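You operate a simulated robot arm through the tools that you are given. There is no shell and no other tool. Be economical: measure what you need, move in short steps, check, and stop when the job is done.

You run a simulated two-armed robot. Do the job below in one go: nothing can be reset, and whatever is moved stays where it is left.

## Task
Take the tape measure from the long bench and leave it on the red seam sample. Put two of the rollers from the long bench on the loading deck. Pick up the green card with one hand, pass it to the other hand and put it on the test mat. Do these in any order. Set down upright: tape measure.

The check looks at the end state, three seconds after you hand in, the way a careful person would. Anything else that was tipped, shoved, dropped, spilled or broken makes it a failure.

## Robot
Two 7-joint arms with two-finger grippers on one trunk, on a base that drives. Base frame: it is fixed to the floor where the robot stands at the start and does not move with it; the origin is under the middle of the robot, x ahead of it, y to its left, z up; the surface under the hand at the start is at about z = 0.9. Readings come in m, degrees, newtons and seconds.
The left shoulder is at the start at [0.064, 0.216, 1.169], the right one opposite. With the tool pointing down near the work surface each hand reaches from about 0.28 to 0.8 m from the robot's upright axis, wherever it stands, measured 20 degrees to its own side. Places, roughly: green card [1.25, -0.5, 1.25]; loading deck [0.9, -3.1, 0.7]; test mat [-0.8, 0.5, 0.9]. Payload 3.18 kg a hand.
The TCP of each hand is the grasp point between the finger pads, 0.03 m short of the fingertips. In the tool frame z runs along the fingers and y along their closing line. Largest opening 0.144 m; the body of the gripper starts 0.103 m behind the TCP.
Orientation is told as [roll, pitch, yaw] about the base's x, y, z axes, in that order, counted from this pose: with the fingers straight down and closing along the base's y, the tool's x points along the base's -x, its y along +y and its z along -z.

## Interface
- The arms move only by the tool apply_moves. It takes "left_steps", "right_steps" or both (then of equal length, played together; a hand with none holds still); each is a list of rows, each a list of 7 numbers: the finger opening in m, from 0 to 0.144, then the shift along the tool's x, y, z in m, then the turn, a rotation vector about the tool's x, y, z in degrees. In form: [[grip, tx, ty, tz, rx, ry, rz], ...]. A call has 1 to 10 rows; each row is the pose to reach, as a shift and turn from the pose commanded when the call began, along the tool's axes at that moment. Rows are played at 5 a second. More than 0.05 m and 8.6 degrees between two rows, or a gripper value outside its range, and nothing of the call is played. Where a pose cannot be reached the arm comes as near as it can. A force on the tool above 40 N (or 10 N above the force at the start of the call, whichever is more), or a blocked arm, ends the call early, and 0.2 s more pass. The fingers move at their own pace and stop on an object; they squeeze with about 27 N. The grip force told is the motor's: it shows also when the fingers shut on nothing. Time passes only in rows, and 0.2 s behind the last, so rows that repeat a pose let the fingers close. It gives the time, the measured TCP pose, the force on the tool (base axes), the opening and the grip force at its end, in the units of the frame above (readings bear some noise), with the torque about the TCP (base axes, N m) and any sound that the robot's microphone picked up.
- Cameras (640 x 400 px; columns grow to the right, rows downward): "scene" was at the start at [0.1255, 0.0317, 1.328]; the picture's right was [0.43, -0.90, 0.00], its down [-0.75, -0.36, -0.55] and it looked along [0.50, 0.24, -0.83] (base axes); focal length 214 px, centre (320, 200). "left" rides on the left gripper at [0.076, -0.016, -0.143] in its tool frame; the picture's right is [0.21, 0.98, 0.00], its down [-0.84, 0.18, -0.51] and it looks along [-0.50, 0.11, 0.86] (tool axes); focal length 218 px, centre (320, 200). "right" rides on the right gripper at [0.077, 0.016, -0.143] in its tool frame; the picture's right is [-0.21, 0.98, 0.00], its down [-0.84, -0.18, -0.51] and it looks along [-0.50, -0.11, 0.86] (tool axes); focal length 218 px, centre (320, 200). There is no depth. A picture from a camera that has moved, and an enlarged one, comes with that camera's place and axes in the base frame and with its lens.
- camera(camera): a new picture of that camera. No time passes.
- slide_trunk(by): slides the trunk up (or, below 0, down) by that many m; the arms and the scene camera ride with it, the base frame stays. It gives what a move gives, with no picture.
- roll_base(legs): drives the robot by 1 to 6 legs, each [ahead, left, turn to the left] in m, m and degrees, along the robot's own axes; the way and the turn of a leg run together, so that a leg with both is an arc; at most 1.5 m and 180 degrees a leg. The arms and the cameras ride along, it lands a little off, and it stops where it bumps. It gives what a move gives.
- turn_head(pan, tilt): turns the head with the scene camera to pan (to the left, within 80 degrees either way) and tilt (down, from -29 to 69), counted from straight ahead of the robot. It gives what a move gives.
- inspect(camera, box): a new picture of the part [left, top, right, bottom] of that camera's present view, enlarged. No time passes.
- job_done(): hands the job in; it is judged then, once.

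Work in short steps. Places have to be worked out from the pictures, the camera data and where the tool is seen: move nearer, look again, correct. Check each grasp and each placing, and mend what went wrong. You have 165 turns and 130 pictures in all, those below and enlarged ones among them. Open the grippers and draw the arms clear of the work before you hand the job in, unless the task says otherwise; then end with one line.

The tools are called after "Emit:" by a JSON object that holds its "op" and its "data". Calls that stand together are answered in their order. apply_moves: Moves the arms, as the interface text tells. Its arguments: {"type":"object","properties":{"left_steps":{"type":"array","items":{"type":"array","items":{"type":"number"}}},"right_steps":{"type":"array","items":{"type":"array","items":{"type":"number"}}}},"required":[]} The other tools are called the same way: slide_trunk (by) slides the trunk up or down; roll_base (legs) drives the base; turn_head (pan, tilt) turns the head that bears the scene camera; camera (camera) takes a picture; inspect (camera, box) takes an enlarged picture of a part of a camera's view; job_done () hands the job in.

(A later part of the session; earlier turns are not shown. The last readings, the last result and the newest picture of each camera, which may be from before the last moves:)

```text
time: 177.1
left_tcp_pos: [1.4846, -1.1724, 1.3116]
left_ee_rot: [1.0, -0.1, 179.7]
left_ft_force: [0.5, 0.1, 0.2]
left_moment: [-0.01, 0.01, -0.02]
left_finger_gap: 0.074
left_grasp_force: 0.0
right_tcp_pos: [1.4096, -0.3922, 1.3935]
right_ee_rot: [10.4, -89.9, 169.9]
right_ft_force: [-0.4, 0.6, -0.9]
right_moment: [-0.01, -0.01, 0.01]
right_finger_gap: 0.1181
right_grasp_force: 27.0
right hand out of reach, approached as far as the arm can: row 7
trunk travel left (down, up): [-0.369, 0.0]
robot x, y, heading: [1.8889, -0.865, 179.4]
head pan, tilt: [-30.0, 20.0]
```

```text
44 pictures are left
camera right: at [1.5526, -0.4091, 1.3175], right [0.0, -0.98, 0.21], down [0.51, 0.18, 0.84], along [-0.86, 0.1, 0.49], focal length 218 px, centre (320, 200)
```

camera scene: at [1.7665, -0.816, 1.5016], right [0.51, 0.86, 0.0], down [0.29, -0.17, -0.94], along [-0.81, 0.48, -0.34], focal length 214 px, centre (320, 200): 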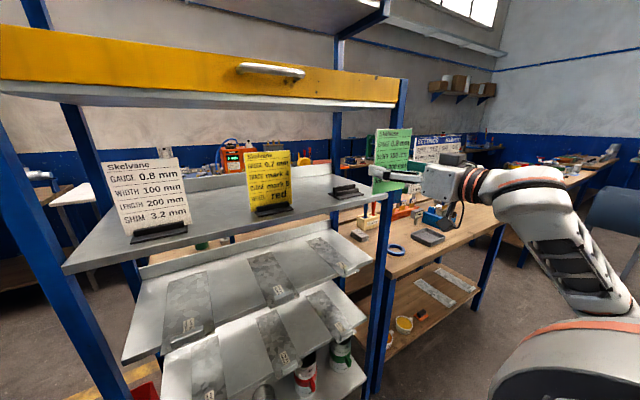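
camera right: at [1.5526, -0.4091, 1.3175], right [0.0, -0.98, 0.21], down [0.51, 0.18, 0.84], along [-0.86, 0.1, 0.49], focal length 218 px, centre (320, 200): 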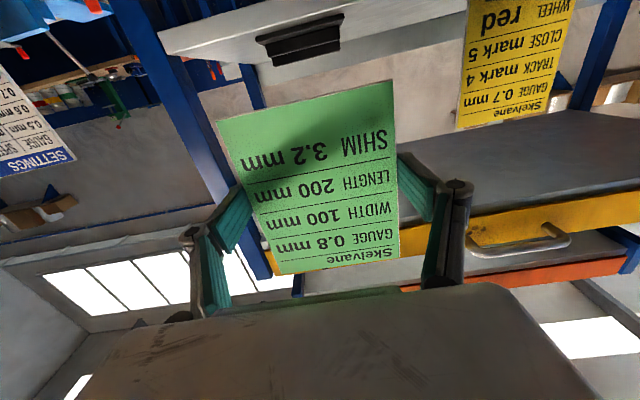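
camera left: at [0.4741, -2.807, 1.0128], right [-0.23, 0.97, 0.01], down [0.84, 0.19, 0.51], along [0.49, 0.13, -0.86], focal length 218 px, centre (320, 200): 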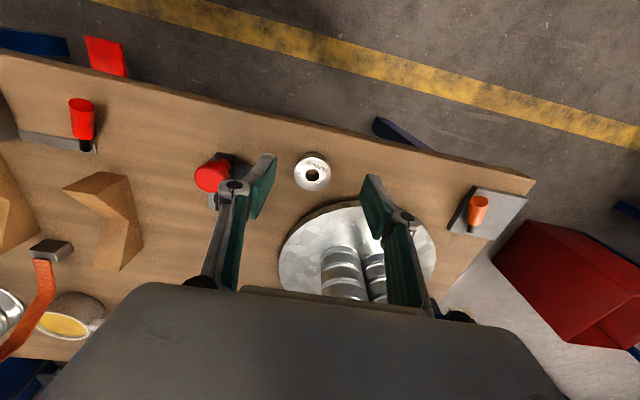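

Card is free and firmly held. Drive to the open aisle (left 0.8 m) for the hand-over, lowering the card a bit.

Emit:
{"op": "roll_base", "data": {"legs": [[0, 0.8, 0]]}}

Emit:
{"op": "apply_moves", "data": {"right_steps": [[0.09, 0.03, 0, 0, 0, 0, 0], [0.09, 0.07, 0, 0, 0, 0, 0], [0.09, 0.11, 0, 0, 0, 0, 0]]}}

Emit:
{"op": "apply_moves", "data": {"left_steps": [[0.08, 0, 0, 0, 0, -8, 0], [0.08, 0, 0, 0, 0, -16, 0], [0.08, 0, 0, 0, 0, -24, 0], [0.08, 0, 0, 0, 0, -32, 0], [0.08, 0, 0, 0, 0, -40, 0], [0.08, 0, 0, 0, 0, -48, 0], [0.08, 0, 0, 0, 0, -56, 0], [0.08, 0, 0, 0, 0, -64, 0], [0.08, 0, 0, 0, 0, -72, 0], [0.08, 0, 0, 0, 0, -80, 0]]}}

```text
time: 184.5
left_tcp_pos: [1.4823, -1.9751, 1.3116]
left_ee_rot: [0.9, 0.0, -180.0]
left_ft_force: [1.0, -0.1, -0.6]
left_moment: [0.02, -0.02, -0.01]
left_finger_gap: 0.0739
left_grasp_force: 0.0
right_tcp_pos: [1.4017, -1.1941, 1.3961]
right_ee_rot: [0.5, -90.1, 179.9]
right_ft_force: [-0.9, -0.9, -0.3]
right_moment: [0.03, -0.01, 0.02]
right_finger_gap: 0.1186
right_grasp_force: 26.8
trunk travel left (down, up): [-0.369, 0.0]
robot x, y, heading: [1.8835, -1.6644, 180.0]
head pan, tilt: [-30.0, 20.0]
```

```text
time: 185.3
left_tcp_pos: [1.482, -1.974, 1.3113]
left_ee_rot: [0.9, 0.0, -179.9]
left_ft_force: [0.8, 0.2, 0.0]
left_moment: [0.0, 0.04, 0.01]
left_finger_gap: 0.0741
left_grasp_force: 0.1
right_tcp_pos: [1.3902, -1.1785, 1.2842]
right_ee_rot: [-96.3, -89.9, -83.1]
right_ft_force: [-0.1, 0.6, 0.1]
right_moment: [0.0, 0.03, -0.01]
right_finger_gap: 0.1187
right_grasp_force: 27.4
right hand out of reach, approached as far as the arm can: row 1, 2, 3
trunk travel left (down, up): [-0.369, 0.0]
robot x, y, heading: [1.8828, -1.6683, 179.7]
head pan, tilt: [-30.0, 20.0]
```

```text
time: 187.5
left_tcp_pos: [1.3719, -2.0038, 1.42]
left_ee_rot: [4.9, -79.8, 175.1]
left_ft_force: [0.0, -0.2, 0.4]
left_moment: [0.02, 0.06, 0.01]
left_finger_gap: 0.08
left_grasp_force: 0.0
left hand out of reach, approached as far as the arm can: row 6, 7, 8, 9, 10
right_tcp_pos: [1.3889, -1.1778, 1.2843]
right_ee_rot: [-17.0, -90.0, -162.5]
right_ft_force: [-0.3, 0.9, 0.6]
right_moment: [0.01, 0.0, -0.03]
right_finger_gap: 0.1185
right_grasp_force: 27.2
trunk travel left (down, up): [-0.369, 0.0]
robot x, y, heading: [1.8853, -1.6653, 179.6]
head pan, tilt: [-30.0, 20.0]
```

Now yaw the left tool to point to the robot's right while moving it toward the card (first part).

Emit:
{"op": "apply_moves", "data": {"left_steps": [[0.08, 0.006, -0.042, 0.001, 7.4, -0.65, 0.65], [0.08, 0.012, -0.084, 0.002, 14.9, -1.3, 1.3], [0.08, 0.018, -0.126, 0.003, 22.3, -1.95, 1.95], [0.08, 0.024, -0.168, 0.004, 29.8, -2.6, 2.6], [0.08, 0.03, -0.21, 0.005, 37.2, -3.25, 3.25], [0.08, 0.036, -0.252, 0.006, 44.6, -3.9, 3.9], [0.08, 0.042, -0.294, 0.007, 52.1, -4.55, 4.55], [0.08, 0.048, -0.336, 0.008, 59.5, -5.2, 5.2], [0.08, 0.054, -0.378, 0.009, 67, -5.85, 5.85], [0.08, 0.059, -0.42, 0.0106, 74.4, -6.5, 6.5]]}}

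Emit:
{"op": "turn_head", "data": {"pan": -10, "tilt": 25}}

Emit:
{"op": "camera", "data": {"camera": "scene"}}

```text
time: 189.7
left_tcp_pos: [1.3735, -1.5817, 1.3506]
left_ee_rot: [-21.9, -87.4, 127.2]
left_ft_force: [0.2, 0.3, -0.8]
left_moment: [0.04, -0.01, 0.02]
left_finger_gap: 0.0799
left_grasp_force: 0.0
left hand out of reach, approached as far as the arm can: row 1, 2, 3
right_tcp_pos: [1.3879, -1.1765, 1.2827]
right_ee_rot: [53.1, -89.9, 127.3]
right_ft_force: [-0.3, 0.0, 0.3]
right_moment: [-0.05, 0.01, 0.06]
right_finger_gap: 0.1186
right_grasp_force: 27.0
trunk travel left (down, up): [-0.369, 0.0]
robot x, y, heading: [1.8789, -1.6658, 179.9]
head pan, tilt: [-30.0, 20.0]
```

```text
time: 190.5
left_tcp_pos: [1.3739, -1.5834, 1.3508]
left_ee_rot: [-22.2, -87.5, 127.7]
left_ft_force: [0.1, -0.6, 0.2]
left_moment: [-0.03, 0.0, -0.02]
left_finger_gap: 0.0801
left_grasp_force: 0.0
right_tcp_pos: [1.3895, -1.1783, 1.2853]
right_ee_rot: [33.1, -90.0, 147.5]
right_ft_force: [-0.2, 0.1, 0.1]
right_moment: [0.02, -0.01, 0.0]
right_finger_gap: 0.1187
right_grasp_force: 26.7
trunk travel left (down, up): [-0.369, 0.0]
robot x, y, heading: [1.8796, -1.666, 179.7]
head pan, tilt: [-10.0, 25.0]
```

```text
43 pictures are left
camera scene: at [1.7513, -1.6465, 1.4935], right [0.18, 0.98, 0.0], down [0.42, -0.08, -0.91], along [-0.89, 0.16, -0.42], focal length 214 px, centre (320, 200)
```

scene: 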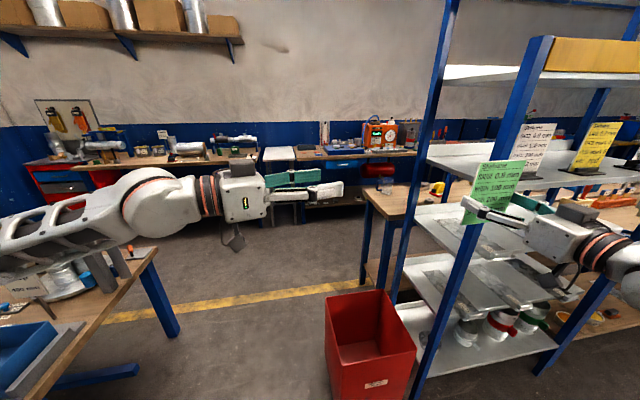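

Left hand points right, ~15° short. Bring it to the pre-grasp just left of the card, finishing the rotation.

Emit:
{"op": "apply_moves", "data": {"left_steps": [[0.08, 0.002, -0.0135, 0.039, 2.6, -0.4, 0], [0.08, 0.004, -0.027, 0.078, 5.2, -0.8, 0], [0.08, 0.006, -0.04, 0.117, 7.8, -1.2, 0], [0.08, 0.009, -0.054, 0.157, 10.4, -1.7, 0], [0.08, 0.011, -0.068, 0.196, 13, -2.1, 0], [0.08, 0.013, -0.081, 0.235, 15.5, -2.5, 0], [0.08, 0.013, -0.081, 0.235, 15.5, -2.5, 0]]}}

Emit:
{"op": "camera", "data": {"camera": "left"}}

Emit:
{"op": "camera", "data": {"camera": "scene"}}

```text
time: 192.1
left_tcp_pos: [1.388, -1.3397, 1.331]
left_ee_rot: [-113.1, -88.8, -156.9]
left_ft_force: [-0.4, -0.3, -0.1]
left_moment: [0.02, 0.04, -0.01]
left_finger_gap: 0.0801
left_grasp_force: 0.1
right_tcp_pos: [1.3885, -1.1799, 1.2848]
right_ee_rot: [-64.7, -89.8, -114.5]
right_ft_force: [-0.2, 0.8, -0.3]
right_moment: [0.01, 0.01, -0.03]
right_finger_gap: 0.1187
right_grasp_force: 26.6
trunk travel left (down, up): [-0.369, 0.0]
robot x, y, heading: [1.8836, -1.6609, 179.6]
head pan, tilt: [-10.0, 25.0]
```

```text
42 pictures are left
camera left: at [1.4065, -1.4817, 1.2528], right [-0.97, 0.0, -0.23], down [-0.2, -0.51, 0.83], along [-0.12, 0.86, 0.5], focal length 218 px, centre (320, 200)
```

left: 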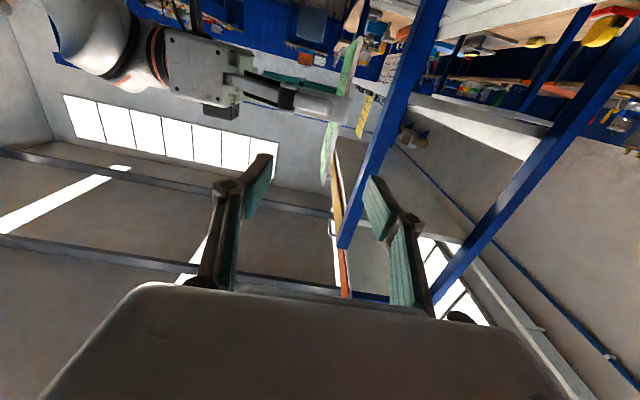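

```text
41 pictures are left
camera scene: at [1.7512, -1.6483, 1.4935], right [0.18, 0.98, 0.0], down [0.42, -0.07, -0.91], along [-0.89, 0.16, -0.42], focal length 214 px, centre (320, 200)
```

scene: 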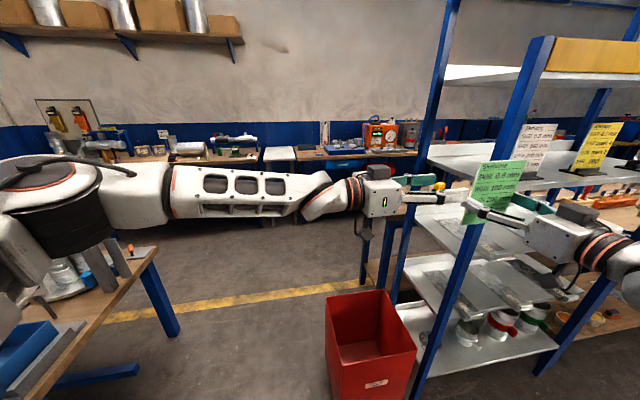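

Zoom to judge the card's plane relative to the left fingers.

Emit:
{"op": "inspect", "data": {"camera": "left", "box": [200, 20, 440, 230]}}

Emit:
{"op": "inspect", "data": {"camera": "scene", "box": [340, 130, 580, 280]}}

```text
1.90 times, centred on (320, 125) of left
camera zoom: at [1.4065, -1.4817, 1.2528], right [-0.97, 0.0, -0.23], down [-0.2, -0.51, 0.83], along [-0.12, 0.86, 0.5], focal length 416 px, centre (320, 343)
```

zoom: 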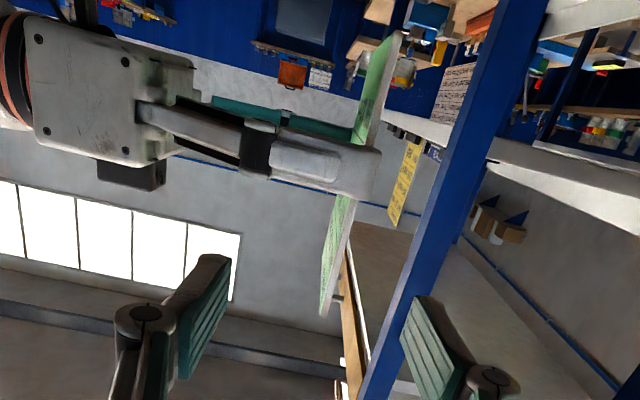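

```text
2.67 times, centred on (460, 205) of scene
camera zoom: at [1.7512, -1.6483, 1.4935], right [0.18, 0.98, 0.0], down [0.42, -0.07, -0.91], along [-0.89, 0.16, -0.42], focal length 572 px, centre (-53, 187)
```

zoom: 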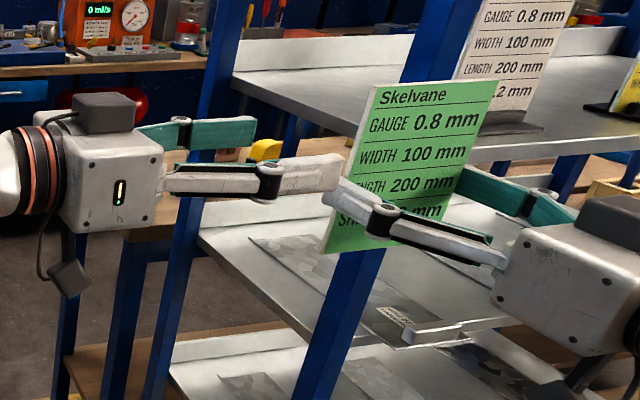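

Geometry fits: left fingers straddle the card 5 cm above the right fingers. Advance 0.112 m.

Emit:
{"op": "apply_moves", "data": {"left_steps": [[0.08, -0.008, 0, 0.03, 0, 0, 0], [0.08, -0.008, 0, 0.06, 0, 0, 0], [0.08, -0.008, 0, 0.09, 0, 0, 0], [0.08, -0.008, 0, 0.112, 0, 0, 0], [0.08, -0.008, 0, 0.112, 0, 0, 0]]}}

Emit:
{"op": "inspect", "data": {"camera": "scene", "box": [340, 130, 580, 280]}}

Emit:
{"op": "camera", "data": {"camera": "left"}}

```text
time: 193.2
left_tcp_pos: [1.2684, -1.3168, 1.3795]
left_ee_rot: [-155.4, -85.5, -104.7]
left_ft_force: [-0.6, 0.7, 0.0]
left_moment: [-0.01, -0.02, -0.01]
left_finger_gap: 0.08
left_grasp_force: 0.0
right_tcp_pos: [1.387, -1.1786, 1.2833]
right_ee_rot: [26.3, -90.0, 154.2]
right_ft_force: [1.7, -0.8, 0.5]
right_moment: [-0.02, 0.0, -0.03]
right_finger_gap: 0.1184
right_grasp_force: 26.8
trunk travel left (down, up): [-0.369, 0.0]
robot x, y, heading: [1.8825, -1.6617, 180.0]
head pan, tilt: [-10.0, 25.0]
stopped in row 5 (left hand): the arm was blocked; the commanded pose is now the measured one
```

```text
2.67 times, centred on (460, 205) of scene
camera zoom: at [1.7512, -1.6469, 1.4935], right [0.18, 0.98, 0.0], down [0.42, -0.07, -0.91], along [-0.89, 0.16, -0.42], focal length 572 px, centre (-53, 187)
```

zoom: 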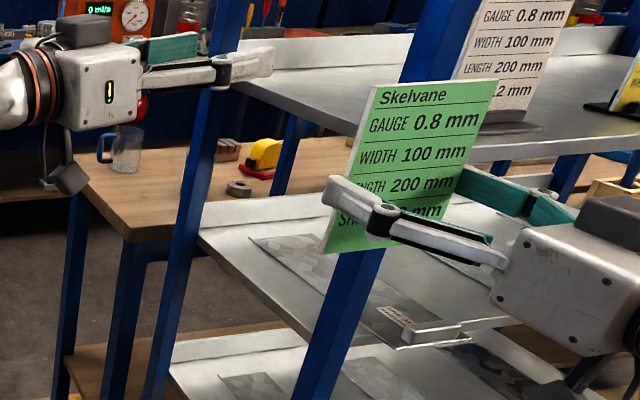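

```text
37 pictures are left
camera left: at [1.3119, -1.4495, 1.2922], right [-0.96, -0.15, -0.24], down [-0.11, -0.59, 0.8], along [-0.26, 0.79, 0.55], focal length 218 px, centre (320, 200)
```

left: 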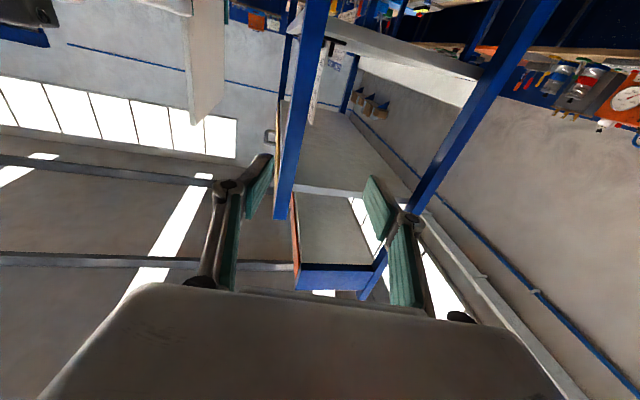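

The left arm hit its inward limit and swung aside, touching nothing. I'll retreat it and do the hand-over symmetrically instead: right tool yawed 45° left, left tool pointing 45° right.

Emit:
{"op": "apply_moves", "data": {"left_steps": [[0.08, 0.0014, -0.005, -0.0444, 0, 0, 0], [0.08, 0.003, -0.011, -0.0888, 0, 0, 0], [0.08, 0.004, -0.016, -0.133, -3.5, 0, 0], [0.08, 0.0056, -0.022, -0.178, -7, 0, 0], [0.08, 0.007, -0.027, -0.222, -10.5, 0, 0], [0.08, 0.0084, -0.032, -0.266, -14, 0, 0], [0.08, 0.01, -0.038, -0.311, -17.5, 0, 0], [0.08, 0.011, -0.043, -0.355, -21, 0, 0], [0.08, 0.0126, -0.049, -0.4, -24.5, 0, 0], [0.08, 0.014, -0.054, -0.444, -28, 0, 0]]}}

Emit:
{"op": "apply_moves", "data": {"right_steps": [[0.09, 0, 0.035, 0, -6.4, 0, 0], [0.09, 0, 0.07, 0, -12.8, 0, 0], [0.09, 0, 0.105, 0, -19.2, 0, 0], [0.09, 0, 0.14, 0, -25.6, 0, 0], [0.09, 0, 0.175, 0, -32, 0, 0], [0.09, 0, 0.21, 0, -38.4, 0, 0], [0.09, 0, 0.25, 0, -45, 0, 0]]}}

Emit:
{"op": "camera", "data": {"camera": "scene"}}

```text
time: 195.3
left_tcp_pos: [1.4022, -1.7437, 1.3368]
left_ee_rot: [-129.9, -85.6, -102.4]
left_ft_force: [0.9, -0.1, 0.2]
left_moment: [-0.01, 0.0, 0.0]
left_finger_gap: 0.0801
left_grasp_force: 0.1
right_tcp_pos: [1.3893, -1.1791, 1.2845]
right_ee_rot: [-131.3, -89.9, -48.3]
right_ft_force: [0.2, 0.7, -0.1]
right_moment: [0.01, -0.03, -0.04]
right_finger_gap: 0.1183
right_grasp_force: 27.5
trunk travel left (down, up): [-0.369, 0.0]
robot x, y, heading: [1.8863, -1.6616, 179.6]
head pan, tilt: [-10.0, 25.0]
```

```text
time: 196.9
left_tcp_pos: [1.4003, -1.7431, 1.3363]
left_ee_rot: [-128.7, -85.6, -103.6]
left_ft_force: [0.8, -0.4, 0.4]
left_moment: [0.02, 0.02, -0.05]
left_finger_gap: 0.0798
left_grasp_force: 0.0
right_tcp_pos: [1.3894, -1.4298, 1.286]
right_ee_rot: [-91.2, -90.0, -43.2]
right_ft_force: [0.5, 0.3, -0.9]
right_moment: [0.02, 0.0, 0.01]
right_finger_gap: 0.1185
right_grasp_force: 27.1
right hand out of reach, approached as far as the arm can: row 1, 2, 3
trunk travel left (down, up): [-0.369, 0.0]
robot x, y, heading: [1.8821, -1.6642, 180.0]
head pan, tilt: [-10.0, 25.0]
```

```text
36 pictures are left
camera scene: at [1.7503, -1.6482, 1.4934], right [0.18, 0.98, 0.0], down [0.42, -0.07, -0.91], along [-0.89, 0.16, -0.42], focal length 214 px, centre (320, 200)
```

scene: 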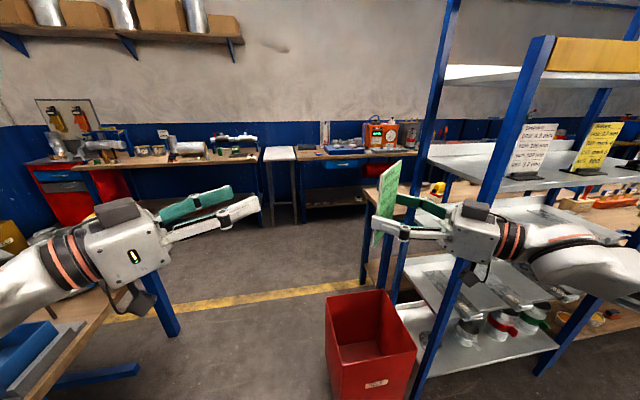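

Both in place for a symmetric hand-over. Shift the right hand 0.11 m forward, then the left to its pre-grasp at the card's left edge, 5.5 cm above the right fingers.

Emit:
{"op": "apply_moves", "data": {"right_steps": [[0.09, 0, -0.026, 0.026, 0, 0, 0], [0.09, 0, -0.052, 0.051, 0, 0, 0], [0.09, 0, -0.0785, 0.077, 0, 0, 0]]}}

Emit:
{"op": "apply_moves", "data": {"left_steps": [[0.08, 0.002, -0.019, 0.033, -1.3, -0.7, 0], [0.08, 0.003, -0.038, 0.066, -2.5, -1.5, 0], [0.08, 0.005, -0.057, 0.098, -3.8, -2.2, 0], [0.08, 0.007, -0.076, 0.131, -5.1, -2.9, 0], [0.08, 0.009, -0.095, 0.164, -6.3, -3.7, 0], [0.08, 0.01, -0.114, 0.197, -7.6, -4.4, 0], [0.08, 0.01, -0.114, 0.197, -7.6, -4.4, 0]]}}

Emit:
{"op": "camera", "data": {"camera": "left"}}

Emit:
{"op": "camera", "data": {"camera": "scene"}}

```text
time: 197.8
left_tcp_pos: [1.4007, -1.741, 1.3353]
left_ee_rot: [-127.9, -85.6, -104.4]
left_ft_force: [-0.5, 0.3, -0.8]
left_moment: [0.02, -0.01, -0.05]
left_finger_gap: 0.0803
left_grasp_force: 0.1
right_tcp_pos: [1.2785, -1.4289, 1.2831]
right_ee_rot: [32.3, -90.0, -166.6]
right_ft_force: [-0.4, 0.3, -0.1]
right_moment: [-0.01, 0.06, 0.01]
right_finger_gap: 0.1184
right_grasp_force: 27.6
trunk travel left (down, up): [-0.369, 0.0]
robot x, y, heading: [1.8842, -1.6659, 179.9]
head pan, tilt: [-10.0, 25.0]
```

```text
time: 199.3
left_tcp_pos: [1.3042, -1.6507, 1.2753]
left_ee_rot: [-150.3, -81.7, -78.2]
left_ft_force: [-0.9, 1.4, -0.4]
left_moment: [0.07, 0.04, 0.05]
left_finger_gap: 0.08
left_grasp_force: 0.1
left hand out of reach, approached as far as the arm can: row 2, 3, 4, 5, 6, 7
right_tcp_pos: [1.2796, -1.4253, 1.2824]
right_ee_rot: [103.9, -89.6, 121.6]
right_ft_force: [-0.4, 1.6, -1.0]
right_moment: [-0.04, 0.05, 0.19]
right_finger_gap: 0.1185
right_grasp_force: 26.7
trunk travel left (down, up): [-0.369, 0.0]
robot x, y, heading: [1.884, -1.6625, 179.9]
head pan, tilt: [-10.0, 25.0]
```

```text
35 pictures are left
camera left: at [1.4087, -1.735, 1.1821], right [-0.74, -0.61, -0.28], down [0.22, -0.61, 0.76], along [-0.63, 0.5, 0.59], focal length 218 px, centre (320, 200)
```

left: 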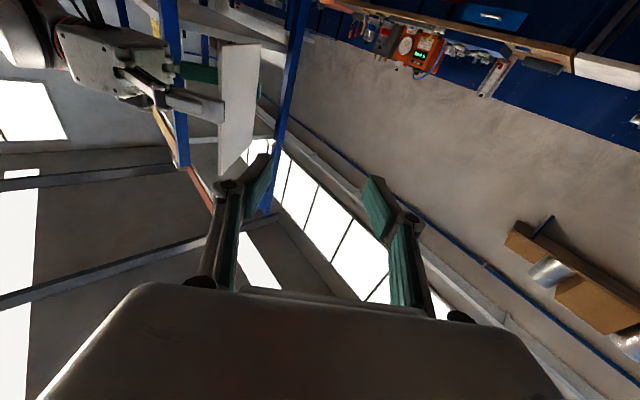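

```text
34 pictures are left
camera scene: at [1.7492, -1.6421, 1.4932], right [0.18, 0.98, 0.0], down [0.42, -0.08, -0.91], along [-0.89, 0.16, -0.42], focal length 214 px, centre (320, 200)
```

scene: 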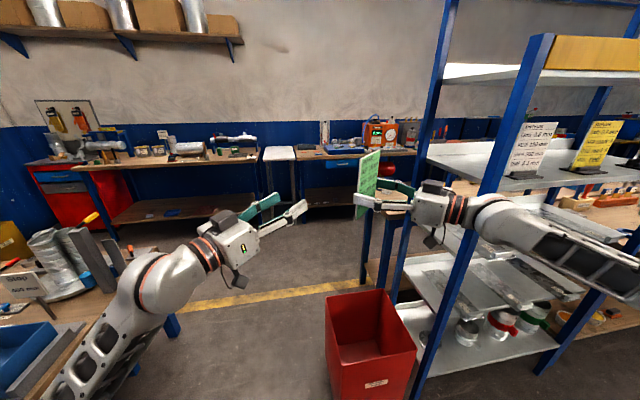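

The left arm is limited here, so I'll keep it still and bring the card to it: right hand to a pre-position (1.2075,-1.543,1.22), with its yaw matched to the left fingers.

Emit:
{"op": "apply_moves", "data": {"right_steps": [[0.09, 0.015, 0.008, 0.034, 1, 0, 0], [0.09, 0.031, 0.016, 0.068, 2.1, 0, 0], [0.09, 0.047, 0.024, 0.102, 3.2, 0, 0], [0.09, 0.062, 0.031, 0.135, 4.2, 0, 0], [0.09, 0.062, 0.031, 0.135, 4.2, 0, 0]]}}

Emit:
{"op": "camera", "data": {"camera": "left"}}

Emit:
{"op": "camera", "data": {"camera": "scene"}}

```text
time: 200.6
left_tcp_pos: [1.3065, -1.6538, 1.2759]
left_ee_rot: [-150.5, -81.8, -78.3]
left_ft_force: [0.3, 0.6, 0.3]
left_moment: [0.02, -0.01, 0.02]
left_finger_gap: 0.0803
left_grasp_force: 0.0
right_tcp_pos: [1.208, -1.5473, 1.2219]
right_ee_rot: [170.1, -90.0, 51.1]
right_ft_force: [0.5, -0.2, -0.9]
right_moment: [0.0, -0.01, 0.01]
right_finger_gap: 0.1186
right_grasp_force: 27.2
trunk travel left (down, up): [-0.369, 0.0]
robot x, y, heading: [1.8829, -1.6658, 179.5]
head pan, tilt: [-10.0, 25.0]
```

```text
33 pictures are left
camera left: at [1.4109, -1.7386, 1.1828], right [-0.74, -0.61, -0.28], down [0.22, -0.61, 0.76], along [-0.63, 0.5, 0.59], focal length 218 px, centre (320, 200)
```

left: 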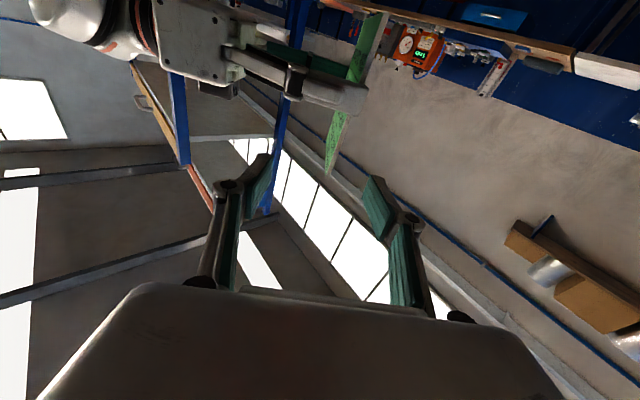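

```text
32 pictures are left
camera scene: at [1.7517, -1.6465, 1.4936], right [0.18, 0.98, 0.0], down [0.42, -0.07, -0.91], along [-0.89, 0.16, -0.42], focal length 214 px, centre (320, 200)
```

scene: 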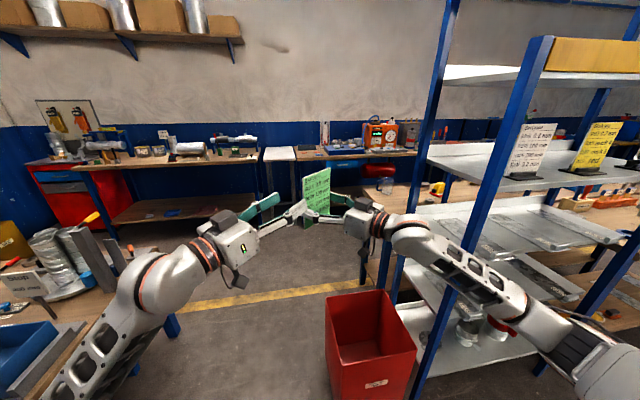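

The card is lined up between the left fingers. Slide it 0.10 m into the left gripper.

Emit:
{"op": "apply_moves", "data": {"right_steps": [[0.09, 0, 0.03, -0.003, 0, 0, 0], [0.09, 0, 0.06, -0.005, 0, 0, 0], [0.09, 0, 0.085, -0.007, 0, 0, 0], [0.09, 0, 0.1, -0.009, 0, 0, 0], [0.09, 0, 0.1, -0.009, 0, 0, 0]]}}

Emit:
{"op": "camera", "data": {"camera": "left"}}

Emit:
{"op": "inspect", "data": {"camera": "scene", "box": [200, 130, 440, 280]}}

```text
time: 201.8
left_tcp_pos: [1.3072, -1.6541, 1.2772]
left_ee_rot: [-150.3, -81.7, -78.3]
left_ft_force: [0.1, 0.0, -0.2]
left_moment: [0.02, -0.01, 0.0]
left_finger_gap: 0.08
left_grasp_force: 0.1
right_tcp_pos: [1.2814, -1.6166, 1.221]
right_ee_rot: [85.3, -90.0, 136.1]
right_ft_force: [0.2, -0.1, 0.6]
right_moment: [-0.02, 0.01, 0.01]
right_finger_gap: 0.1188
right_grasp_force: 27.0
trunk travel left (down, up): [-0.369, 0.0]
robot x, y, heading: [1.8796, -1.6621, 179.8]
head pan, tilt: [-10.0, 25.0]
```

```text
31 pictures are left
camera left: at [1.4105, -1.739, 1.1827], right [-0.74, -0.61, -0.28], down [0.22, -0.61, 0.76], along [-0.63, 0.5, 0.59], focal length 218 px, centre (320, 200)
```

left: 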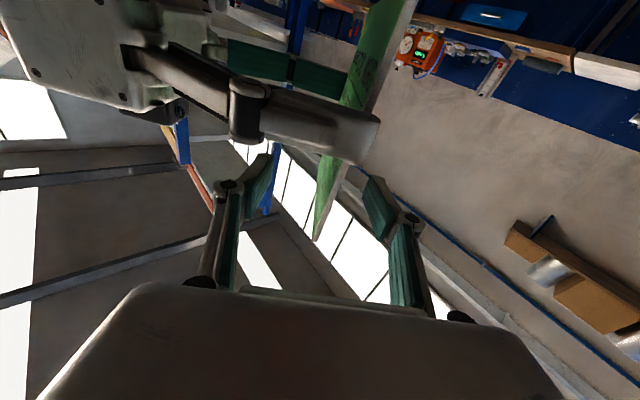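

```text
2.67 times, centred on (320, 205) of scene
camera zoom: at [1.7512, -1.6469, 1.4935], right [0.18, 0.98, 0.0], down [0.42, -0.07, -0.91], along [-0.89, 0.16, -0.42], focal length 572 px, centre (320, 187)
```

zoom: 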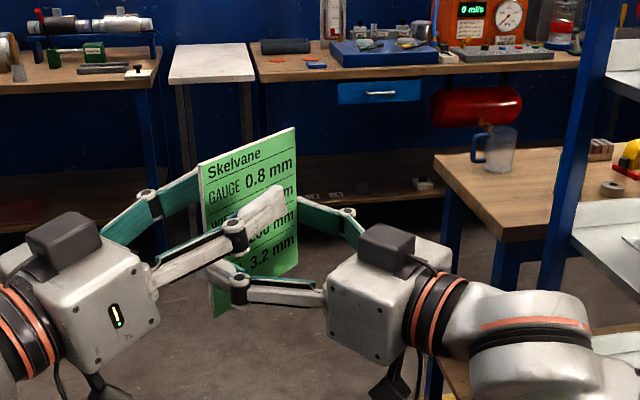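

The card is between the left pads. Close the left fingers.

Emit:
{"op": "apply_moves", "data": {"left_steps": [[0.06, 0, 0, 0, 0, 0, 0], [0.04, 0, 0, 0, 0, 0, 0], [0.02, 0, 0, 0, 0, 0, 0], [0.0, 0, 0, 0, 0, 0, 0], [0.0, 0, 0, 0, 0, 0, 0]]}}

Emit:
{"op": "camera", "data": {"camera": "left"}}

```text
time: 202.9
left_tcp_pos: [1.3052, -1.6549, 1.2756]
left_ee_rot: [-150.6, -81.6, -77.9]
left_ft_force: [-18.0, -5.8, -1.0]
left_moment: [-0.18, 0.7, 0.52]
left_finger_gap: 0.0065
left_grasp_force: 27.0
right_tcp_pos: [1.2826, -1.6172, 1.2225]
right_ee_rot: [129.0, -89.9, 92.6]
right_ft_force: [18.6, 5.9, 0.1]
right_moment: [-0.14, 0.3, 0.35]
right_finger_gap: 0.1189
right_grasp_force: 26.9
trunk travel left (down, up): [-0.369, 0.0]
robot x, y, heading: [1.8826, -1.6657, 179.7]
head pan, tilt: [-10.0, 25.0]
```

```text
29 pictures are left
camera left: at [1.4097, -1.7398, 1.1825], right [-0.74, -0.61, -0.28], down [0.23, -0.61, 0.76], along [-0.63, 0.5, 0.59], focal length 218 px, centre (320, 200)
```

left: 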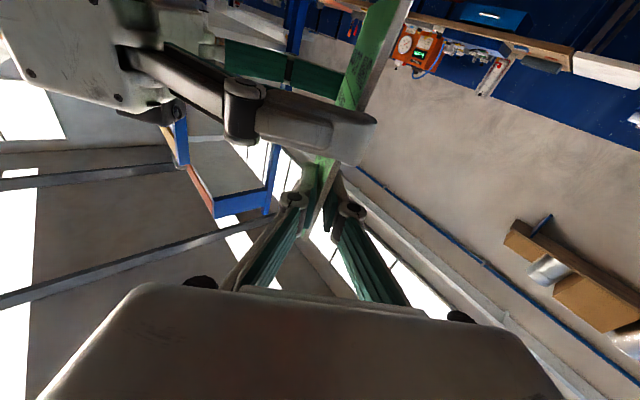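

Left holds the card (6.5 mm thick, 27 N). Open the right hand and back it straight off.

Emit:
{"op": "apply_moves", "data": {"right_steps": [[0.125, 0, 0, 0, 0, 0, 0], [0.14, 0, 0, 0, 0, 0, 0], [0.144, 0, 0, 0, 0, 0, 0], [0.144, 0, 0, -0.02, 0, 0, 0], [0.144, 0, -0.005, -0.05, 0, 0, 0], [0.144, 0, -0.02, -0.08, 0, 0, 0], [0.144, 0, -0.04, -0.11, 0, 0, 0], [0.144, 0, -0.08, -0.12, 0, 0, 0]]}}

Emit:
{"op": "camera", "data": {"camera": "left"}}

Emit:
{"op": "inspect", "data": {"camera": "scene", "box": [200, 130, 440, 280]}}

```text
time: 204.8
left_tcp_pos: [1.3058, -1.6536, 1.2756]
left_ee_rot: [-150.3, -81.7, -78.5]
left_ft_force: [-0.8, 0.3, -0.9]
left_moment: [-0.01, 0.01, 0.02]
left_finger_gap: 0.0058
left_grasp_force: 27.1
right_tcp_pos: [1.3181, -1.4762, 1.2214]
right_ee_rot: [92.5, -89.8, 128.9]
right_ft_force: [-0.2, 0.3, -0.2]
right_moment: [0.01, 0.01, 0.04]
right_finger_gap: 0.1439
right_grasp_force: 0.1
trunk travel left (down, up): [-0.369, 0.0]
robot x, y, heading: [1.8818, -1.6643, 179.8]
head pan, tilt: [-10.0, 25.0]
```

```text
28 pictures are left
camera left: at [1.4102, -1.7386, 1.1826], right [-0.74, -0.61, -0.28], down [0.22, -0.61, 0.76], along [-0.63, 0.5, 0.59], focal length 218 px, centre (320, 200)
```

left: 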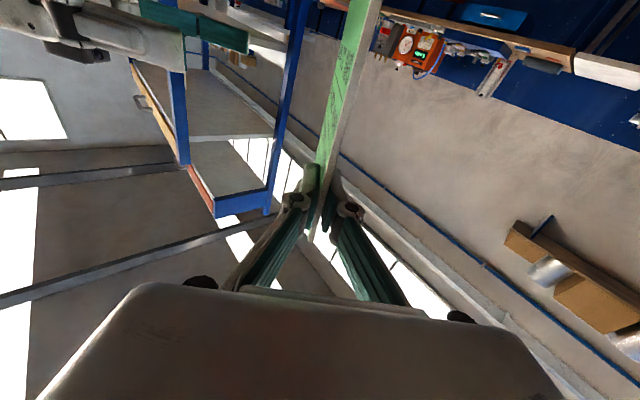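

```text
2.67 times, centred on (320, 205) of scene
camera zoom: at [1.7508, -1.6464, 1.4935], right [0.18, 0.98, 0.0], down [0.42, -0.08, -0.91], along [-0.89, 0.16, -0.42], focal length 572 px, centre (320, 187)
```

zoom: 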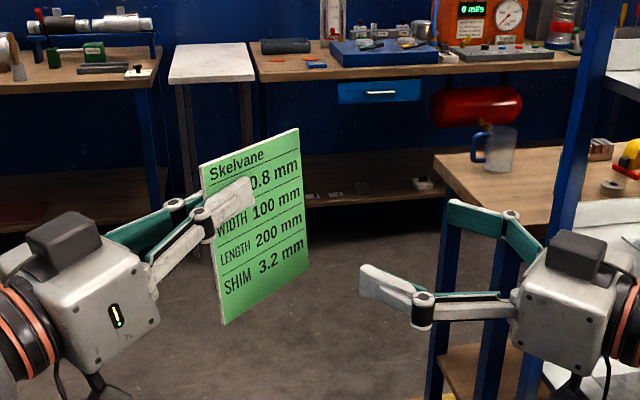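

Hand-over succeeded. Now bring both arms back to compact poses (left swinging to its side with the card, right to its side).

Emit:
{"op": "apply_moves", "data": {"left_steps": [[0, -0.018, 0.016, -0.0356, -6.9, 0, 0], [0, -0.035, 0.032, -0.071, -13.7, 0, 0], [0, -0.053, 0.048, -0.107, -20.6, 0, 0], [0, -0.071, 0.064, -0.142, -27.4, 0, 0], [0, -0.089, 0.08, -0.178, -34.3, 0, 0], [0, -0.106, 0.0965, -0.213, -41.1, 0, 0], [0, -0.124, 0.1126, -0.249, -48, 0, 0]], "right_steps": [[0.1, -0.0086, -0.02, -0.0367, 5.9, 0, 0], [0.1, -0.017, -0.04, -0.0734, 11.7, 0, 0], [0.1, -0.0257, -0.0606, -0.11, 17.6, 0, 0], [0.1, -0.034, -0.081, -0.147, 23.4, 0, 0], [0.1, -0.043, -0.101, -0.1836, 29.3, 0, 0], [0.1, -0.0514, -0.121, -0.22, 35.1, 0, 0], [0.1, -0.06, -0.1415, -0.257, 41, 0, 0]]}}

Emit:
{"op": "camera", "data": {"camera": "scene"}}

```text
time: 206.3
left_tcp_pos: [1.3579, -2.0485, 1.3913]
left_ee_rot: [-107.2, -82.1, -80.7]
left_ft_force: [1.6, -0.6, -0.2]
left_moment: [-0.01, -0.05, -0.06]
left_finger_gap: 0.006
left_grasp_force: 26.7
left hand out of reach, approached as far as the arm can: row 1, 2, 3, 4, 5, 6, 7
right_tcp_pos: [1.3999, -1.176, 1.2838]
right_ee_rot: [-154.5, -89.7, -25.0]
right_ft_force: [1.0, -0.4, 1.0]
right_moment: [-0.04, -0.1, -0.07]
right_finger_gap: 0.0999
right_grasp_force: 0.0
right hand out of reach, approached as far as the arm can: row 3, 4, 5, 6, 7
trunk travel left (down, up): [-0.369, 0.0]
robot x, y, heading: [1.8854, -1.6662, 179.8]
head pan, tilt: [-10.0, 25.0]
```

```text
26 pictures are left
camera scene: at [1.7577, -1.6506, 1.4944], right [0.18, 0.98, 0.0], down [0.41, -0.07, -0.91], along [-0.89, 0.16, -0.42], focal length 214 px, centre (320, 200)
```

scene: 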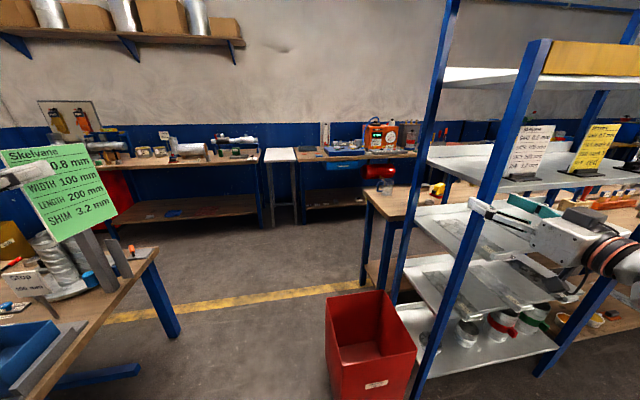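

Card is safe at the left side. Return the left tool to pointing down (compact, elbow-high pose used before) for the drive.

Emit:
{"op": "apply_moves", "data": {"left_steps": [[0, 0.004, -0.009, -0.011, 0, 8.4, 0], [0, 0.008, -0.018, -0.022, 0, 16.8, 0], [0, 0.011, -0.027, -0.033, 0, 25.2, 0], [0, 0.015, -0.036, -0.044, 0, 33.6, 0], [0, 0.019, -0.045, -0.055, 0, 42, 0], [0, 0.023, -0.054, -0.066, 0, 50.4, 0], [0, 0.027, -0.064, -0.077, 0, 58.8, 0], [0, 0.03, -0.073, -0.088, 0, 67.2, 0], [0, 0.034, -0.082, -0.099, 0, 75.6, 0], [0, 0.038, -0.091, -0.109, 0, 84, 0]]}}

Emit:
{"op": "camera", "data": {"camera": "left"}}

```text
time: 208.6
left_tcp_pos: [1.4655, -1.97, 1.3618]
left_ee_rot: [-7.6, -13.6, 174.0]
left_ft_force: [0.9, 1.2, -0.6]
left_moment: [-0.07, 0.01, -0.02]
left_finger_gap: 0.0059
left_grasp_force: 26.7
left hand out of reach, approached as far as the arm can: row 10
right_tcp_pos: [1.3947, -1.1719, 1.2796]
right_ee_rot: [77.4, -90.0, 103.1]
right_ft_force: [0.2, 0.6, 0.1]
right_moment: [0.02, 0.03, 0.06]
right_finger_gap: 0.1001
right_grasp_force: 0.1
trunk travel left (down, up): [-0.369, 0.0]
robot x, y, heading: [1.8822, -1.6661, 179.8]
head pan, tilt: [-10.0, 25.0]
```

```text
25 pictures are left
camera left: at [1.573, -1.9844, 1.4839], right [0.07, -0.98, -0.17], down [-0.73, -0.17, 0.66], along [-0.68, 0.08, -0.73], focal length 218 px, centre (320, 200)
```

left: 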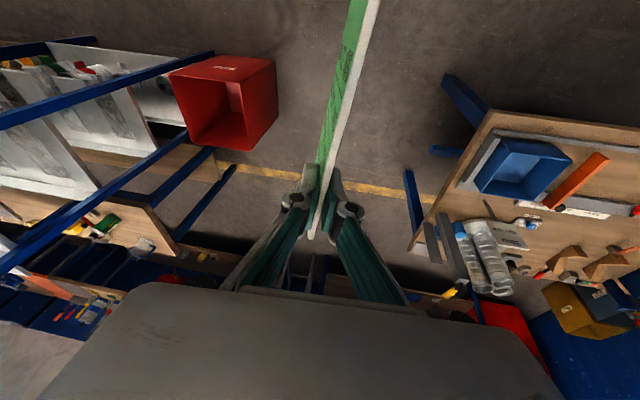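

Clear overhead view: gap between the bin and the table is centred near y≈-1.98. Drive diagonally to that line, then ahead.

Emit:
{"op": "roll_base", "data": {"legs": [[0.12, 0.31, 0], [1.4, 0, 0]]}}

```text
time: 218.4
left_tcp_pos: [-0.0451, -2.2744, 1.3631]
left_ee_rot: [-7.6, -13.6, 173.9]
left_ft_force: [0.5, -1.2, -0.7]
left_moment: [0.03, -0.03, 0.02]
left_finger_gap: 0.0058
left_grasp_force: 26.4
right_tcp_pos: [-0.1181, -1.477, 1.2818]
right_ee_rot: [25.5, -90.0, 154.8]
right_ft_force: [-0.1, -0.5, -0.1]
right_moment: [0.01, -0.04, 0.01]
right_finger_gap: 0.0999
right_grasp_force: 0.1
trunk travel left (down, up): [-0.369, 0.0]
robot x, y, heading: [0.3727, -1.9681, 180.1]
head pan, tilt: [-10.0, 25.0]
```

Through. Continue ahead to x≈0, then right along the aisle toward the wall bench, and look.

Emit:
{"op": "roll_base", "data": {"legs": [[0.37, 0, 0], [0, -1.3, 0]]}}

Emit:
{"op": "turn_head", "data": {"pan": -35, "tilt": 25}}

Emit:
{"op": "camera", "data": {"camera": "scene"}}

```text
time: 231.8
left_tcp_pos: [-0.4082, -0.9802, 1.3624]
left_ee_rot: [-7.6, -13.7, 173.5]
left_ft_force: [1.1, -0.6, 0.4]
left_moment: [0.03, 0.01, 0.04]
left_finger_gap: 0.0059
left_grasp_force: 27.0
right_tcp_pos: [-0.4719, -0.181, 1.2803]
right_ee_rot: [48.1, -90.0, 131.9]
right_ft_force: [0.3, -0.6, -0.2]
right_moment: [0.01, 0.02, 0.05]
right_finger_gap: 0.0999
right_grasp_force: 0.1
trunk travel left (down, up): [-0.369, 0.0]
robot x, y, heading: [0.0091, -0.6754, 179.1]
head pan, tilt: [-10.0, 25.0]
```

```text
time: 232.7
left_tcp_pos: [-0.4074, -0.9792, 1.3628]
left_ee_rot: [-7.5, -13.7, 173.5]
left_ft_force: [0.2, 0.0, -0.8]
left_moment: [0.05, -0.01, -0.03]
left_finger_gap: 0.0061
left_grasp_force: 27.5
right_tcp_pos: [-0.4717, -0.1815, 1.2804]
right_ee_rot: [51.6, -90.0, 128.4]
right_ft_force: [0.3, -0.1, 0.3]
right_moment: [-0.01, -0.02, -0.02]
right_finger_gap: 0.0999
right_grasp_force: 0.1
trunk travel left (down, up): [-0.369, 0.0]
robot x, y, heading: [0.0107, -0.6763, 179.4]
head pan, tilt: [-35.0, 25.0]
```

```text
24 pictures are left
camera scene: at [-0.1034, -0.6211, 1.4935], right [0.58, 0.81, 0.0], down [0.34, -0.25, -0.91], along [-0.74, 0.53, -0.42], focal length 214 px, centre (320, 200)
```

scene: 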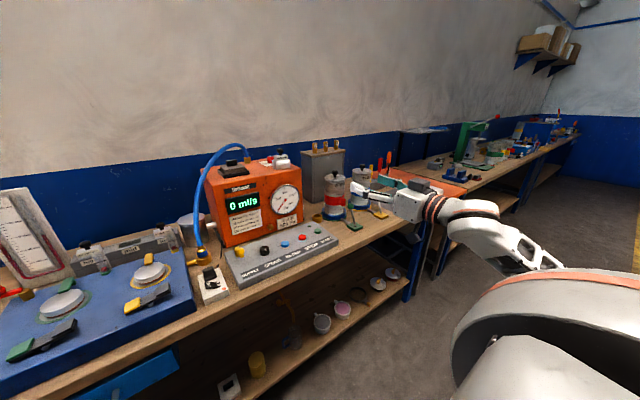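

Drive right another 1.1 m and look for the mat, which lies near (-0.8,0.5).

Emit:
{"op": "roll_base", "data": {"legs": [[0, -1.1, 0.7]]}}

Emit:
{"op": "turn_head", "data": {"pan": -5, "tilt": 40}}

Emit:
{"op": "camera", "data": {"camera": "scene"}}

```text
time: 242.7
left_tcp_pos: [-0.4013, 0.115, 1.363]
left_ee_rot: [-7.6, -13.6, 174.7]
left_ft_force: [-1.0, 0.3, -1.3]
left_moment: [0.01, -0.03, 0.02]
left_finger_gap: 0.006
left_grasp_force: 26.9
right_tcp_pos: [-0.4808, 0.9117, 1.2797]
right_ee_rot: [48.8, -90.0, 132.3]
right_ft_force: [0.3, -0.3, -0.3]
right_moment: [0.01, -0.01, 0.01]
right_finger_gap: 0.0999
right_grasp_force: 0.2
trunk travel left (down, up): [-0.369, 0.0]
robot x, y, heading: [0.0133, 0.4262, -179.8]
head pan, tilt: [-35.0, 25.0]
```

```text
time: 243.6
left_tcp_pos: [-0.4008, 0.1146, 1.3625]
left_ee_rot: [-7.6, -13.7, 174.6]
left_ft_force: [1.0, -0.1, -0.8]
left_moment: [0.01, -0.01, 0.01]
left_finger_gap: 0.0063
left_grasp_force: 27.4
right_tcp_pos: [-0.4803, 0.9125, 1.28]
right_ee_rot: [53.2, -89.9, 127.9]
right_ft_force: [-0.6, -0.3, 0.5]
right_moment: [0.0, 0.0, 0.01]
right_finger_gap: 0.1001
right_grasp_force: 0.0
trunk travel left (down, up): [-0.369, 0.0]
robot x, y, heading: [0.0152, 0.4249, -179.3]
head pan, tilt: [-5.0, 40.0]
```

```text
23 pictures are left
camera scene: at [-0.1118, 0.4332, 1.4702], right [0.08, 1.0, 0.0], down [0.64, -0.05, -0.77], along [-0.76, 0.06, -0.64], focal length 214 px, centre (320, 200)
```

scene: 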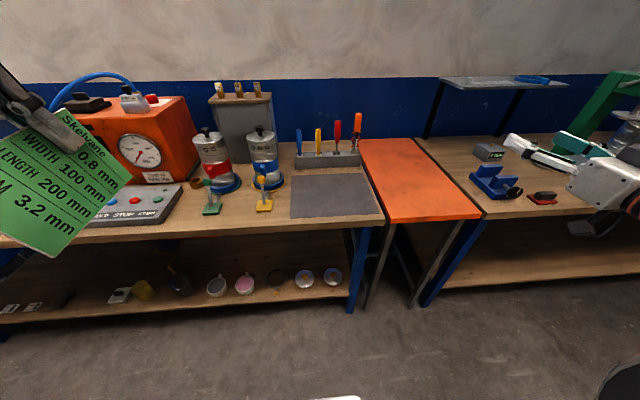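

The gray mat is the target: x −0.69…−0.98, y 0.37…0.74. I'll test rolling the left hand toward pointing right (so the card tends to horizontal) here in free space, and fold the right tool down.

Emit:
{"op": "apply_moves", "data": {"left_steps": [[0, 0, 0, 0, 5.5, 0, 0], [0, 0, 0, 0, 11, 0, 0], [0, 0, 0, 0, 16.5, 0, 0], [0, 0, 0, 0, 22, 0, 0], [0, 0, 0, 0, 27.5, 0, 0], [0, 0, 0, 0, 33, 0, 0], [0, 0, 0, 0, 38.5, 0, 0], [0, 0, 0, 0, 44, 0, 0], [0, 0, 0, 0, 49.5, 0, 0], [0, 0, 0, 0, 55, 0, 0]], "right_steps": [[0.1, -0.005, 0, -0.005, 0, 8, 0], [0.1, -0.01, 0, -0.01, 0, 16, 0], [0.1, -0.015, 0, -0.015, 0, 24, 0], [0.1, -0.02, 0, -0.02, 0, 32, 0], [0.1, -0.025, 0, -0.025, 0, 40, 0], [0.1, -0.03, 0, -0.03, 0, 48, 0], [0.1, -0.035, 0, -0.035, 0, 56, 0], [0.1, -0.04, 0, -0.04, 0, 64, 0], [0.1, -0.045, 0, -0.045, 0, 72, 0], [0.1, -0.05, 0, -0.05, 0, 80, 0]]}}

Emit:
{"op": "camera", "data": {"camera": "scene"}}

```text
time: 245.8
left_tcp_pos: [-0.3736, 0.1711, 1.3897]
left_ee_rot: [-62.4, -13.2, 175.8]
left_ft_force: [0.3, 0.0, -1.4]
left_moment: [0.03, 0.03, -0.02]
left_finger_gap: 0.006
left_grasp_force: 27.2
left hand out of reach, approached as far as the arm can: row 2, 3, 4, 5, 6, 7, 8, 9, 10
right_tcp_pos: [-0.4303, 0.9122, 1.3323]
right_ee_rot: [0.1, -9.9, -178.9]
right_ft_force: [-0.2, 0.0, -0.2]
right_moment: [0.02, -0.01, 0.02]
right_finger_gap: 0.0999
right_grasp_force: 0.0
trunk travel left (down, up): [-0.369, 0.0]
robot x, y, heading: [0.0137, 0.4242, -179.2]
head pan, tilt: [-5.0, 40.0]
```

```text
22 pictures are left
camera scene: at [-0.1116, 0.4314, 1.4702], right [0.08, 1.0, 0.0], down [0.64, -0.05, -0.77], along [-0.76, 0.06, -0.64], focal length 214 px, centre (320, 200)
```

scene: 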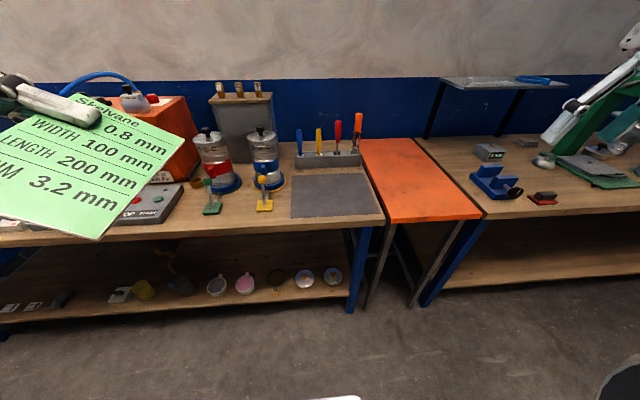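

Rolling works: card now ~28° from horizontal. Pull the right hand back, drive to about (-0.19,0.84), level the card's pitch and lower the trunk.

Emit:
{"op": "apply_moves", "data": {"right_steps": [[0.1, 0.03, 0, 0, 0, 0, 0], [0.1, 0.07, 0, 0, 0, 0, 0], [0.1, 0.1, 0, 0, 0, 0, 0]], "left_steps": [[0, 0, 0, 0, 0, 2, -3.9], [0, 0, 0, 0, 0, 4, -7.8], [0, 0, 0, 0, 0, 6.1, -11.7]]}}

Emit:
{"op": "roll_base", "data": {"legs": [[0, -0.415, 0], [0.2, 0, 0]]}}

Emit:
{"op": "slide_trunk", "data": {"by": -0.119}}

Emit:
{"op": "turn_head", "data": {"pan": 20, "tilt": 40}}

Emit:
{"op": "camera", "data": {"camera": "scene"}}

```text
time: 246.6
left_tcp_pos: [-0.3716, 0.1725, 1.3903]
left_ee_rot: [-62.6, -0.3, 174.6]
left_ft_force: [-0.1, 0.0, -0.1]
left_moment: [0.03, 0.04, 0.03]
left_finger_gap: 0.006
left_grasp_force: 27.1
right_tcp_pos: [-0.3309, 0.9148, 1.3139]
right_ee_rot: [0.1, -10.0, -178.9]
right_ft_force: [0.9, 0.7, 0.4]
right_moment: [-0.03, 0.03, 0.02]
right_finger_gap: 0.1
right_grasp_force: 0.0
trunk travel left (down, up): [-0.369, 0.0]
robot x, y, heading: [0.0109, 0.4282, -179.4]
head pan, tilt: [-5.0, 40.0]
```

```text
time: 252.1
left_tcp_pos: [-0.5763, 0.589, 1.3897]
left_ee_rot: [-62.6, -0.4, 174.5]
left_ft_force: [-0.6, 0.1, -0.2]
left_moment: [0.02, 0.0, -0.03]
left_finger_gap: 0.006
left_grasp_force: 26.4
right_tcp_pos: [-0.5354, 1.3324, 1.3139]
right_ee_rot: [0.0, -10.0, -178.9]
right_ft_force: [0.1, -0.3, -0.3]
right_moment: [0.03, -0.03, 0.0]
right_finger_gap: 0.0998
right_grasp_force: 0.1
trunk travel left (down, up): [-0.369, 0.0]
robot x, y, heading: [-0.1902, 0.8434, -179.5]
head pan, tilt: [-5.0, 40.0]
```

```text
time: 253.5
left_tcp_pos: [-0.5748, 0.589, 1.2704]
left_ee_rot: [-62.6, -0.5, 174.4]
left_ft_force: [-0.4, -0.5, -0.1]
left_moment: [-0.03, 0.04, 0.02]
left_finger_gap: 0.0059
left_grasp_force: 27.5
right_tcp_pos: [-0.534, 1.3317, 1.1947]
right_ee_rot: [0.0, -10.2, -178.9]
right_ft_force: [-0.6, -0.4, 0.9]
right_moment: [-0.03, 0.03, 0.01]
right_finger_gap: 0.0996
right_grasp_force: 0.0
trunk travel left (down, up): [-0.25, 0.119]
robot x, y, heading: [-0.1874, 0.8395, -179.7]
head pan, tilt: [-5.0, 40.0]
```

```text
time: 254.4
left_tcp_pos: [-0.5749, 0.5874, 1.271]
left_ee_rot: [-62.6, -0.6, 174.5]
left_ft_force: [-0.4, -0.7, -0.4]
left_moment: [0.03, -0.01, -0.03]
left_finger_gap: 0.006
left_grasp_force: 27.1
right_tcp_pos: [-0.5343, 1.332, 1.1942]
right_ee_rot: [0.0, -10.0, -178.9]
right_ft_force: [0.4, 0.0, 0.2]
right_moment: [0.02, 0.0, -0.03]
right_finger_gap: 0.0998
right_grasp_force: 0.0
trunk travel left (down, up): [-0.25, 0.119]
robot x, y, heading: [-0.189, 0.8427, -179.3]
head pan, tilt: [20.0, 40.0]
```

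```text
21 pictures are left
camera scene: at [-0.33, 0.8132, 1.3503], right [-0.35, 0.94, 0.0], down [0.6, 0.22, -0.77], along [-0.72, -0.27, -0.64], focal length 214 px, centre (320, 200)
```

scene: 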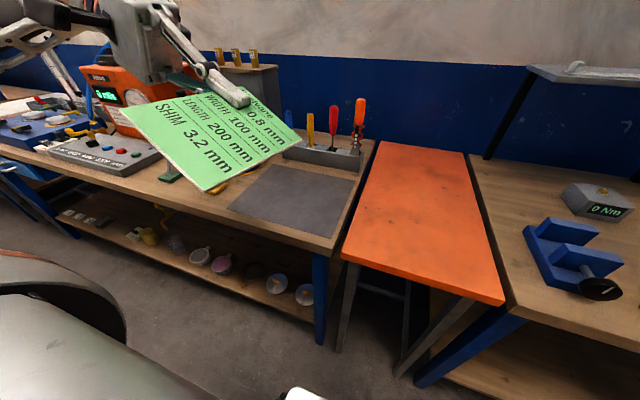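

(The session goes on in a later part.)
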